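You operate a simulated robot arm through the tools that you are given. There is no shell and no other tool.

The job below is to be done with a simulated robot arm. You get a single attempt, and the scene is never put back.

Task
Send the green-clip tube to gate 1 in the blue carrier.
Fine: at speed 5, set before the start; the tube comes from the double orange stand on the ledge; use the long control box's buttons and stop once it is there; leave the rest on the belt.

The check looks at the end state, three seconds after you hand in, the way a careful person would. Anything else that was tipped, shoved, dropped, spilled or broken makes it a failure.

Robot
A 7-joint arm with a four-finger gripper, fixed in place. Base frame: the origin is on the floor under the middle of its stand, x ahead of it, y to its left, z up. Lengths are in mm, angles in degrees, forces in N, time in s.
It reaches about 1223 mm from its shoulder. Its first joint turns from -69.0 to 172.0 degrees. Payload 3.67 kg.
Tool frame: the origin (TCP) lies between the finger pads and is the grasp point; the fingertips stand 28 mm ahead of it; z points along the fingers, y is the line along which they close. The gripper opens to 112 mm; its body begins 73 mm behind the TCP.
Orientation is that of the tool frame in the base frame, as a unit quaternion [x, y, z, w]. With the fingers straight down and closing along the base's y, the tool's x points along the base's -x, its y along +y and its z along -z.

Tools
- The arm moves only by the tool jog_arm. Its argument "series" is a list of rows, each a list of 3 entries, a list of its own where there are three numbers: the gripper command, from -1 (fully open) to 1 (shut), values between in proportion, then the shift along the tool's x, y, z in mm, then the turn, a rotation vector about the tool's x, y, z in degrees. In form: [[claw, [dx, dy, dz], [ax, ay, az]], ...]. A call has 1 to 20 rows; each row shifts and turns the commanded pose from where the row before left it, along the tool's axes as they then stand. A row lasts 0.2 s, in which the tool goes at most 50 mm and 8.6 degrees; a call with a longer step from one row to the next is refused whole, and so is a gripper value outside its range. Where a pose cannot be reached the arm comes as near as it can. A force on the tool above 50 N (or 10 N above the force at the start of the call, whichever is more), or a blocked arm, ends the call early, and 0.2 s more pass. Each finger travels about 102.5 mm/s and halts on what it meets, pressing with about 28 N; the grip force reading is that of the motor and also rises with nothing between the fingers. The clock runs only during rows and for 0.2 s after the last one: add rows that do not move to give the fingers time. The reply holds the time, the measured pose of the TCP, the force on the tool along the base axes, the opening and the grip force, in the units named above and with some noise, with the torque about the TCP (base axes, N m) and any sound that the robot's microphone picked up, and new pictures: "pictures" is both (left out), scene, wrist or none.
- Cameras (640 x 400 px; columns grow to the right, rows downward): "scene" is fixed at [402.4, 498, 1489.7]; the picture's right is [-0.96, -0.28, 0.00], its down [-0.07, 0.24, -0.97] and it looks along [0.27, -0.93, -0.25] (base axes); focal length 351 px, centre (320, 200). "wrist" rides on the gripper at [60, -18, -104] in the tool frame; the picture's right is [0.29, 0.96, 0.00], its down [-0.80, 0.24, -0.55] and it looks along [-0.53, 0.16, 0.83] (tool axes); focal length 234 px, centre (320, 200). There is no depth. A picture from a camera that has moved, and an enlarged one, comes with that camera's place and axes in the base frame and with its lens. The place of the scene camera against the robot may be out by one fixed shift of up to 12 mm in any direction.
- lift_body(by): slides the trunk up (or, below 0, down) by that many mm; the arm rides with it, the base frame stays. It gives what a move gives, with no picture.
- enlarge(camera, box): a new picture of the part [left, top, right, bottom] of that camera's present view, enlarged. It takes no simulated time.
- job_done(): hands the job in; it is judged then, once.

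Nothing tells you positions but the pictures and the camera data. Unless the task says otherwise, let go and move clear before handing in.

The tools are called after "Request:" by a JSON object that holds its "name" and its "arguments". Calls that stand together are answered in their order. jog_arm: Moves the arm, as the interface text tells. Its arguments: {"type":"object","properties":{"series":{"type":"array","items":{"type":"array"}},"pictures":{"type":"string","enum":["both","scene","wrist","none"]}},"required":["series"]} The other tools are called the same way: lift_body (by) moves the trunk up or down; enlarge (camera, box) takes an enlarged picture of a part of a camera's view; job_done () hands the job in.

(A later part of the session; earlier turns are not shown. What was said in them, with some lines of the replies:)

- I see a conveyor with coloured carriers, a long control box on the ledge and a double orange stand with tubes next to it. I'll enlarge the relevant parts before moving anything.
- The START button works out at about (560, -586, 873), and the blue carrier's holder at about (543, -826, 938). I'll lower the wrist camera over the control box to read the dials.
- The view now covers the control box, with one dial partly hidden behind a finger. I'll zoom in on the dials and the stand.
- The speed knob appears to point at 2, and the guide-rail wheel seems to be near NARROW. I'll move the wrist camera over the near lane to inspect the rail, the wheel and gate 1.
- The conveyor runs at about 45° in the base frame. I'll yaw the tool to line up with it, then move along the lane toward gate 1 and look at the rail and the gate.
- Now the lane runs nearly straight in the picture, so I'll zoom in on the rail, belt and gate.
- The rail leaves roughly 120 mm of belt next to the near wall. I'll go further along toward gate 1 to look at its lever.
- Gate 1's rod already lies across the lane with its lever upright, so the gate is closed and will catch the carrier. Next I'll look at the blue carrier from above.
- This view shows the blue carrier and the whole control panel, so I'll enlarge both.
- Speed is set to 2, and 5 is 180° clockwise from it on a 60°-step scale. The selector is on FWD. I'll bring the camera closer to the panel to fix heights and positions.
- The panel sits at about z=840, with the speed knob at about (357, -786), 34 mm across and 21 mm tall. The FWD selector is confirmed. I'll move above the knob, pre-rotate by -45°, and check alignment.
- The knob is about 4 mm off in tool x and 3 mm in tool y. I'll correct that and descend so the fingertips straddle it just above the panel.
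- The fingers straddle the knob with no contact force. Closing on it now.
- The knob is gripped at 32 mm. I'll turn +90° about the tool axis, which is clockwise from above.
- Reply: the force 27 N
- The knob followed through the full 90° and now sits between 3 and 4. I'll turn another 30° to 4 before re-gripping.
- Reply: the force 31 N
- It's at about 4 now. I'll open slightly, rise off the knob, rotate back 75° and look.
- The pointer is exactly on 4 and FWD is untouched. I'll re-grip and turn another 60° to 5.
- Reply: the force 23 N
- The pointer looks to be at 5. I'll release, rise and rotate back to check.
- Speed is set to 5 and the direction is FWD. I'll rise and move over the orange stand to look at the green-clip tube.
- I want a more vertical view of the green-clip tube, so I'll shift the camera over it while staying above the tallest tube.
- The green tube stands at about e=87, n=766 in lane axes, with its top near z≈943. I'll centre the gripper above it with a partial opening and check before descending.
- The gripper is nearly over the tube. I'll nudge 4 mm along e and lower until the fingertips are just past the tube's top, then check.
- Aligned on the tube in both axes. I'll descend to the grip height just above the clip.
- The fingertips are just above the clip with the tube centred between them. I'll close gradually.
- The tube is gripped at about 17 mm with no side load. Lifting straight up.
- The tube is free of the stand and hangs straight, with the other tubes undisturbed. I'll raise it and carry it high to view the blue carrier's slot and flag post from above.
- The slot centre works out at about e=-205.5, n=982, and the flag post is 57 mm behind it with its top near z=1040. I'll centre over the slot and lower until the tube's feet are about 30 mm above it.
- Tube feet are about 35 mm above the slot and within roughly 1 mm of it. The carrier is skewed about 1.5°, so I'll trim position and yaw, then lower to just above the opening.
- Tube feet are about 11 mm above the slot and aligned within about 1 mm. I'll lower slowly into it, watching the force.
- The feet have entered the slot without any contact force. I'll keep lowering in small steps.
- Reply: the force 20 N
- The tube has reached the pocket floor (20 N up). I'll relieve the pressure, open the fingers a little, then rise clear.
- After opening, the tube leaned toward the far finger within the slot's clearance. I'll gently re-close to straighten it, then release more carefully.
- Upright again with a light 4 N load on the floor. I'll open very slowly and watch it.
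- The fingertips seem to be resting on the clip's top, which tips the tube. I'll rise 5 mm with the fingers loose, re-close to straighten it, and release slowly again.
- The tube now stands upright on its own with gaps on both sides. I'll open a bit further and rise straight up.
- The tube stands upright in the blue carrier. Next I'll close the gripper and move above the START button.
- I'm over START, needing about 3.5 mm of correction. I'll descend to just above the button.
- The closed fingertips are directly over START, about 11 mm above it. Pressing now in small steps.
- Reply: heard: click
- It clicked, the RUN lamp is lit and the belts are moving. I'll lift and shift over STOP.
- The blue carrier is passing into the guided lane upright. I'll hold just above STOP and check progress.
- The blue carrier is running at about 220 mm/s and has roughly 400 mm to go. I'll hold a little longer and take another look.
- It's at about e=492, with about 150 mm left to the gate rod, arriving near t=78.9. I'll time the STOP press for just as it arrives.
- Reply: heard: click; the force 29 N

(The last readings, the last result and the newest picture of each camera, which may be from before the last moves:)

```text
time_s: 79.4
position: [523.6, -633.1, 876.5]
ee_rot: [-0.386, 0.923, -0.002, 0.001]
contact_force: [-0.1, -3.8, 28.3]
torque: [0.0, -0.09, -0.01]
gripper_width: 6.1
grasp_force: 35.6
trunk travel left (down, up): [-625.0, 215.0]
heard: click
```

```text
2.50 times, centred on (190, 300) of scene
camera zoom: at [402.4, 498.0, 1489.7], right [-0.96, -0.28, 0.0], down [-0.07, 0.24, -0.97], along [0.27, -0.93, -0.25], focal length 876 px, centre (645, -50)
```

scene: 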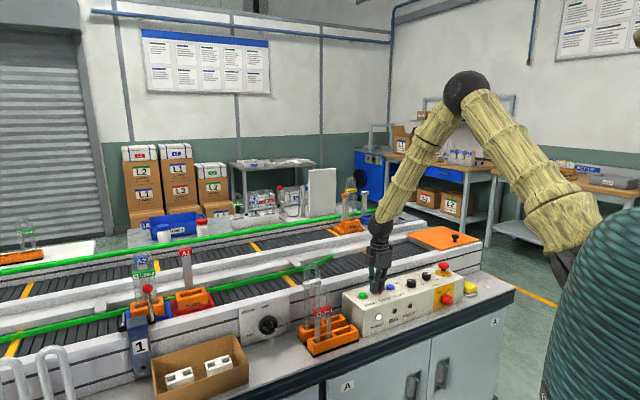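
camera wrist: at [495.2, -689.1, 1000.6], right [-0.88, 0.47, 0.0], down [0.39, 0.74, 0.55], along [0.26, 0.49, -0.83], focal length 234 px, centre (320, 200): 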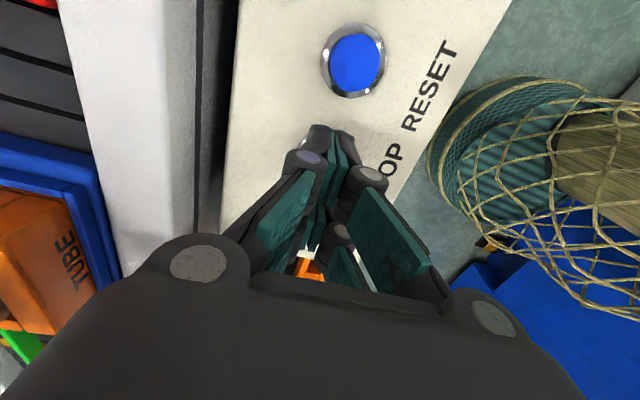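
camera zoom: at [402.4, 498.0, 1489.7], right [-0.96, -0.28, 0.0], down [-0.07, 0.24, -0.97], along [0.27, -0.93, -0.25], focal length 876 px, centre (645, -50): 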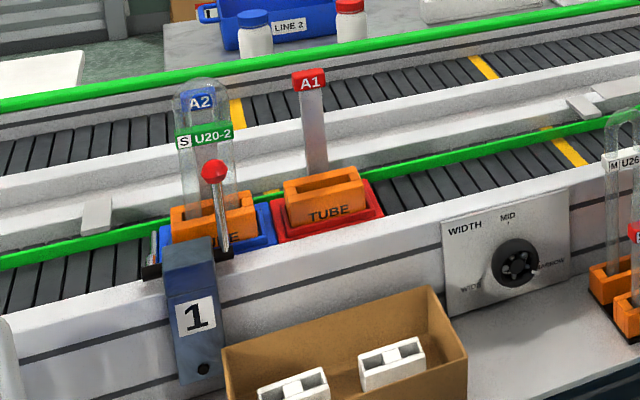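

It clicked and the RUN lamp looks off. The blue carrier is at gate 1 with the red one close behind. I'll lift off STOP and check that everything is still.

Request:
{"name": "jog_arm", "arguments": {"series": [[1, [0, 0, -15], [0, 0, 0]], [1, [0, 0, -30], [0, 0, 0]], [1, [0, 0, -40], [0, 0, 0]], [1, [0, 0, 0], [0, 0, 0]], [1, [0, 0, 0], [0, 0, 0]]], "pictures": "scene"}}

Request:
{"name": "enlarge", "arguments": {"camera": "scene", "box": [100, 230, 240, 330]}}

Request:
{"name": "enlarge", "arguments": {"camera": "scene", "box": [330, 170, 490, 330]}}

```text
time_s: 80.6
position: [524.0, -632.8, 958.4]
ee_rot: [-0.385, 0.923, -0.001, 0.001]
contact_force: [-0.1, 0.0, 0.3]
torque: [-0.05, -0.01, -0.04]
gripper_width: 0.0
grasp_force: 35.8
trunk travel left (down, up): [-625.0, 215.0]
```

scene: 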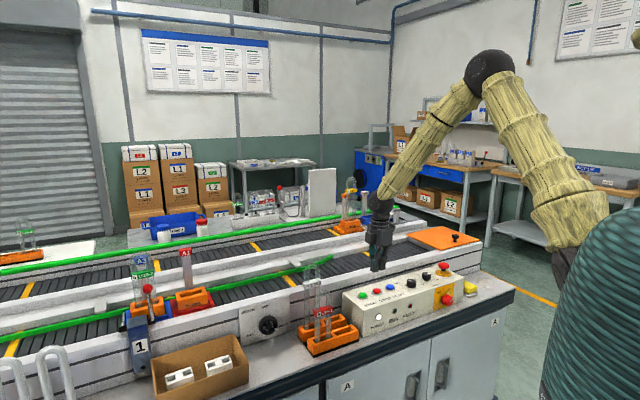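

```text
4.00 times, centred on (170, 280) of scene
camera zoom: at [402.4, 498.0, 1489.7], right [-0.96, -0.28, 0.0], down [-0.07, 0.24, -0.97], along [0.27, -0.93, -0.25], focal length 1402 px, centre (920, -120)
```

zoom: 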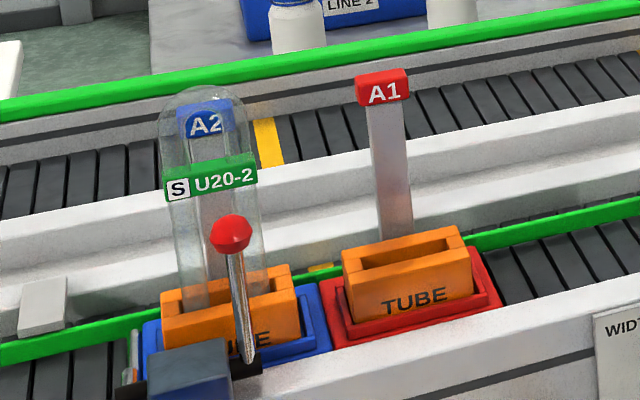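

```text
2.50 times, centred on (410, 250) of scene
camera zoom: at [402.4, 498.0, 1489.7], right [-0.96, -0.28, 0.0], down [-0.07, 0.24, -0.97], along [0.27, -0.93, -0.25], focal length 876 px, centre (95, 75)
```

zoom: 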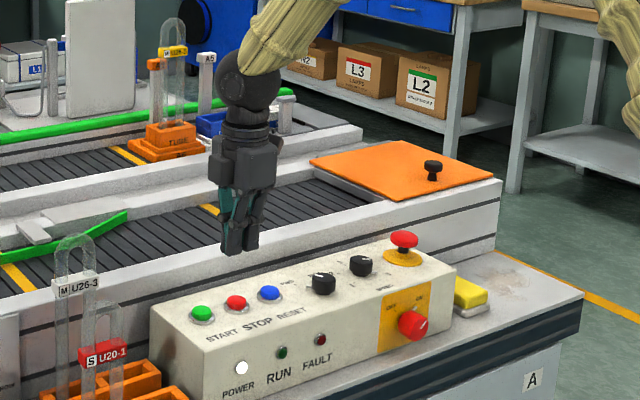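

The belts have stopped, and the blue carrier stands at the gate rod with its tube upright. I'll raise the arm and look at the gate and the far lane from above, to check nothing was disturbed.

Request:
{"name": "jog_arm", "arguments": {"series": [[1, [0, 0, -45], [0, 0, 0]], [1, [0, 0, -45], [0, 0, 0]], [1, [0, 0, -45], [0, 0, 0]], [1, [0, 0, -45], [0, 0, 0]], [1, [0, 0, -45], [0, 0, 0]], [1, [0, 0, -45], [0, 0, 0]], [1, [-45, -5, 0], [0, 0, 0]], [1, [-45, -5, 0], [0, 0, 0]], [1, [-45, -5, 0], [0, 0, 0]], [1, [-45, -5, 0], [0, 0, 0]], [1, [-45, -5, 0], [0, 0, 0]], [1, [-45, -5, 0], [0, 0, 0]], [1, [-45, -5, 0], [0, 0, 0]], [1, [-45, -5, 0], [0, 0, 0]], [1, [-45, -5, 0], [0, 0, 0]], [1, [0, 0, 0], [0, 0, 0]]], "pictures": "both"}}

Request:
{"name": "enlarge", "arguments": {"camera": "wrist", "box": [150, 60, 390, 280]}}

Request:
{"name": "enlarge", "arguments": {"camera": "scene", "box": [330, 170, 410, 240]}}

```text
time_s: 84.0
position: [837.3, -376.8, 1229.8]
ee_rot: [-0.386, 0.923, -0.001, 0.001]
contact_force: [0.1, -0.5, 0.2]
torque: [0.04, -0.01, 0.02]
gripper_width: 0.1
grasp_force: 35.9
trunk travel left (down, up): [-625.0, 215.0]
camera wrist: at [809.2, -430.9, 1334.8], right [-0.88, 0.47, 0.0], down [0.39, 0.74, 0.55], along [0.26, 0.49, -0.83], focal length 234 px, centre (320, 200)
```

scene: 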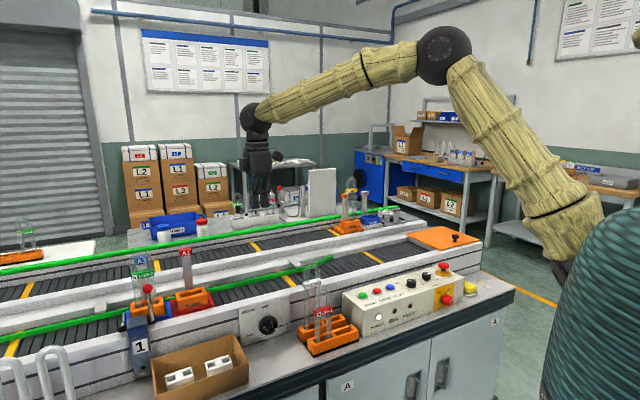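
wrist: 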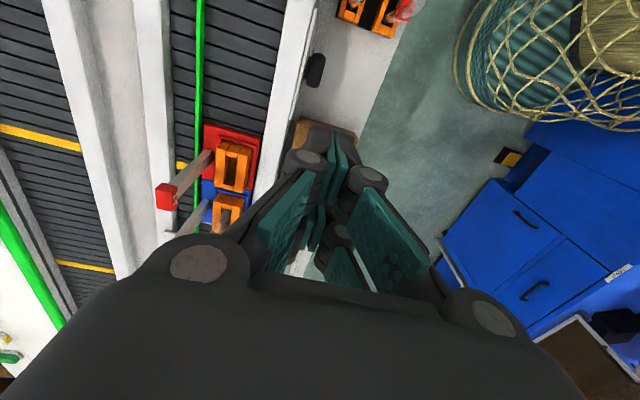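

```text
1.82 times, centred on (270, 170) of wrist
camera zoom: at [809.2, -430.9, 1334.8], right [-0.88, 0.47, 0.0], down [0.39, 0.74, 0.55], along [0.26, 0.49, -0.83], focal length 426 px, centre (411, 254)
```

zoom: 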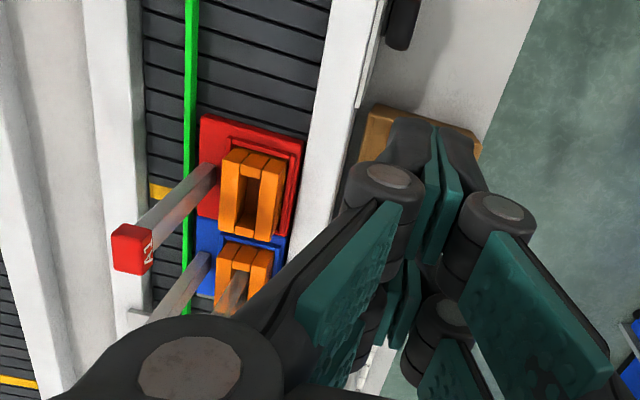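

```text
5.71 times, centred on (370, 205) of scene
camera zoom: at [402.4, 498.0, 1489.7], right [-0.96, -0.28, 0.0], down [-0.07, 0.24, -0.97], along [0.27, -0.93, -0.25], focal length 2003 px, centre (34, 171)
```

zoom: 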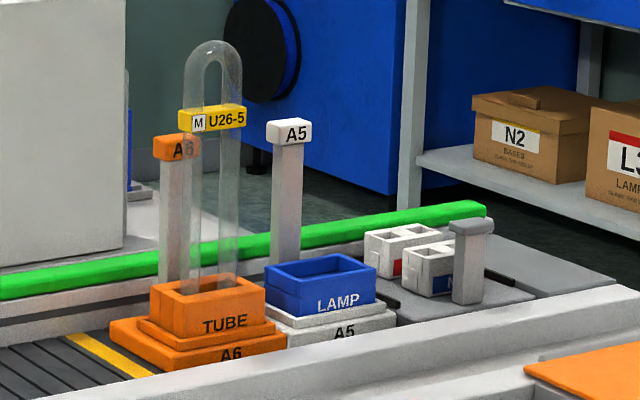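

Everything is upright: A5 and A6 are on the far lane, and red is right behind blue. I'll take one closer look at the gate rod and the tube.

Request:
{"name": "jog_arm", "arguments": {"series": [[-0.5, [-36, -14, 0], [0, 0, 0]], [-1, [-36, -14, 0], [0, 0, 0]], [-1, [-36, -14, 0], [0, 0, 0]], [-1, [-36, -14, 0], [0, 0, 0]], [-1, [-36, -14, 0], [0, 0, 0]], [-1, [0, 0, 0], [0, 0, 0]]], "pictures": "wrist"}}

Request:
{"name": "enlarge", "arguments": {"camera": "wrist", "box": [200, 60, 360, 200]}}

Request:
{"name": "enlarge", "arguments": {"camera": "scene", "box": [105, 240, 215, 330]}}

```text
time_s: 85.4
position: [1010.1, -298.2, 1232.7]
ee_rot: [-0.386, 0.922, 0.0, 0.002]
contact_force: [0.3, 0.3, 0.3]
torque: [0.03, -0.06, 0.01]
gripper_width: 112.0
grasp_force: 0.1
trunk travel left (down, up): [-625.0, 215.0]
camera wrist: at [981.1, -353.2, 1338.1], right [-0.88, 0.47, 0.0], down [0.39, 0.74, 0.56], along [0.26, 0.49, -0.83], focal length 234 px, centre (320, 200)
```

wrist: 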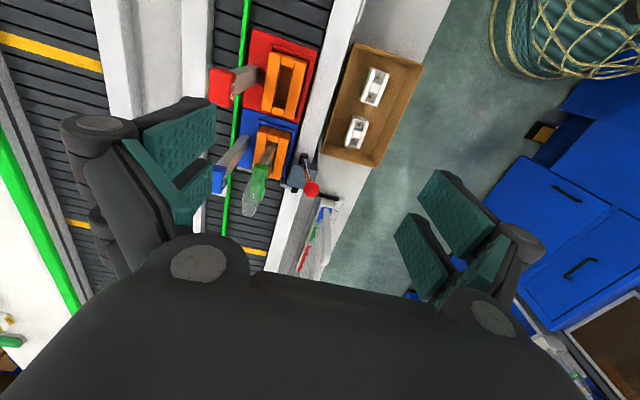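

```text
2.86 times, centred on (280, 130) of wrist
camera zoom: at [981.1, -353.2, 1338.1], right [-0.88, 0.47, 0.0], down [0.39, 0.74, 0.56], along [0.26, 0.49, -0.83], focal length 669 px, centre (434, 400)
```

zoom: 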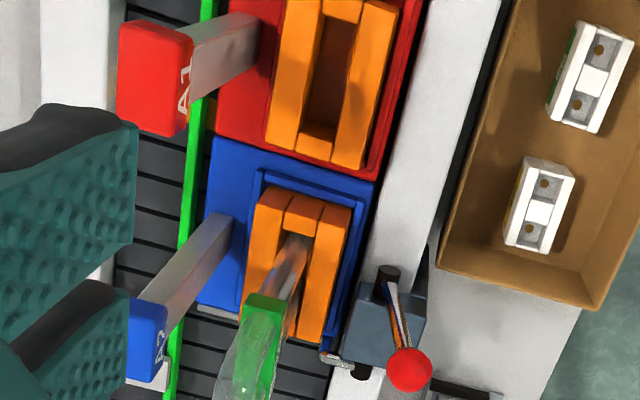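

```text
4.44 times, centred on (160, 285) of scene
camera zoom: at [402.4, 498.0, 1489.7], right [-0.96, -0.28, 0.0], down [-0.07, 0.24, -0.97], along [0.27, -0.93, -0.25], focal length 1558 px, centre (1031, -178)
```

zoom: 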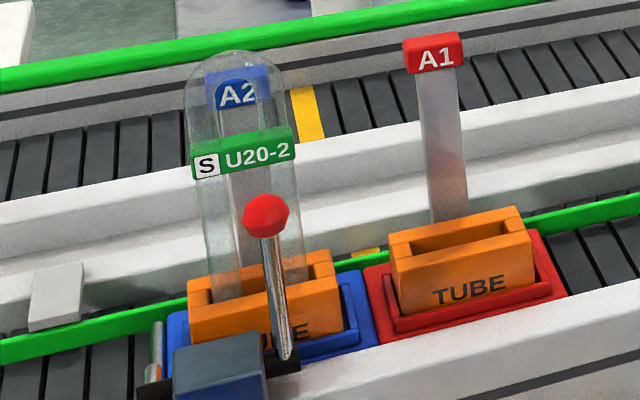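

The blue carrier rests against gate 1's rod with the green-clip tube upright in it, and the belt is stopped. I'll retreat to a clear pose before handing in.

Request:
{"name": "jog_arm", "arguments": {"series": [[-1, [0, 0, -40], [0, 0, 0]], [-1, [0, 0, -40], [0, 0, 0]], [-1, [0, 0, -40], [0, 0, 0]], [-1, [40, 20, 0], [0, 0, 0]], [-1, [40, 20, 0], [0, 0, 0]], [-1, [40, 20, 0], [0, 0, 0]], [-1, [40, 20, 0], [0, 0, 0]], [-1, [40, 20, 0], [0, 0, 0]], [-1, [40, 20, 0], [0, 0, 0]], [-1, [40, 20, 0], [0, 0, 0]], [-1, [40, 20, 0], [0, 0, 0]], [-1, [0, 0, 0], [0, 0, 0]]], "pictures": "scene"}}

Request:
{"name": "enlarge", "arguments": {"camera": "scene", "box": [100, 180, 480, 370]}}

```text
time_s: 88.0
position: [950.3, -394.2, 1405.4]
ee_rot: [-0.386, 0.923, 0.001, -0.001]
contact_force: [0.9, 0.0, -0.7]
torque: [-0.02, 0.04, 0.04]
gripper_width: 112.1
grasp_force: 0.1
out of reach, approached as far as the arm can: row 2, 3, 4, 5, 6, 7, 8, 9, 10, 11
trunk travel left (down, up): [-625.0, 215.0]
```

scene: 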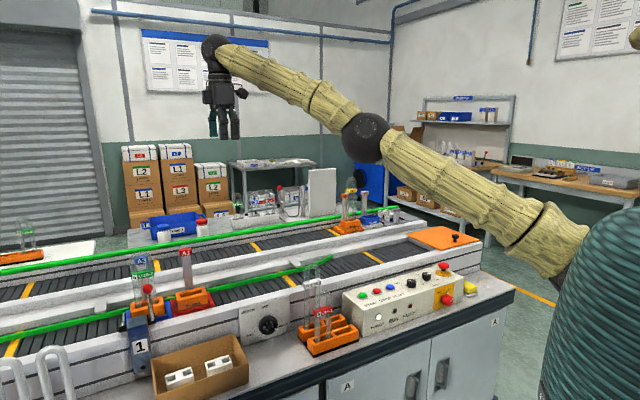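

```text
1.68 times, centred on (290, 275) of scene
camera zoom: at [402.4, 498.0, 1489.7], right [-0.96, -0.28, 0.0], down [-0.07, 0.24, -0.97], along [0.27, -0.93, -0.25], focal length 590 px, centre (370, 74)
```

zoom: 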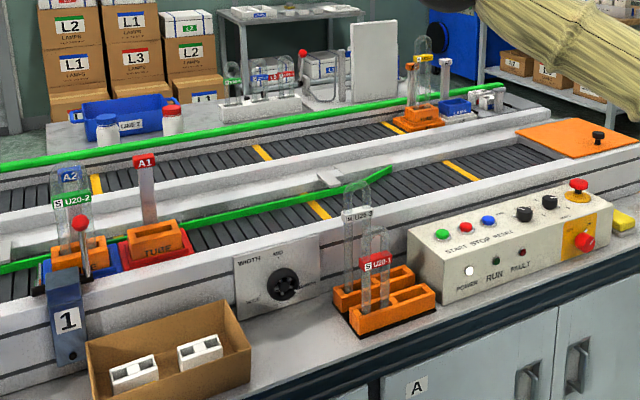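

The belt is stopped and the RUN lamp is off. The blue carrier is at gate 1 with the green-clip tube upright in it, speed is on 5, the other carriers are still on the belts, and the arm is clear, so I'm handing in.

Request:
{"name": "job_done", "arguments": {}}

```text
The job is handed in.
```

The green-clip tube (U20-2) is at gate 1, standing upright in the blue carrier, and the belt is stopped. I've handed the job in, but I haven't seen the result of the check.

- **Speed:** I set it from 2 to 5 before pressing START. The direction selector was already on FWD.
- **Run:** I used START and STOP on the long control box. The blue carrier stopped against gate 1's rod, which was already closed.
- **Placing the tube:** It leaned in the slot on the first two releases, so I straightened it and let go more slowly. It stood upright on its own after that and through the run.
- **Red carrier:** It came along the same belt and stopped right behind the blue one, looking as if it touches it. It is upright and still on the belt.
- **Far lane:** It runs off the same controls, so carriers A5 and A6 moved to the far end. Both are upright and still on the belt.
- **Stand:** The other two tubes are still in the orange stand, undisturbed.
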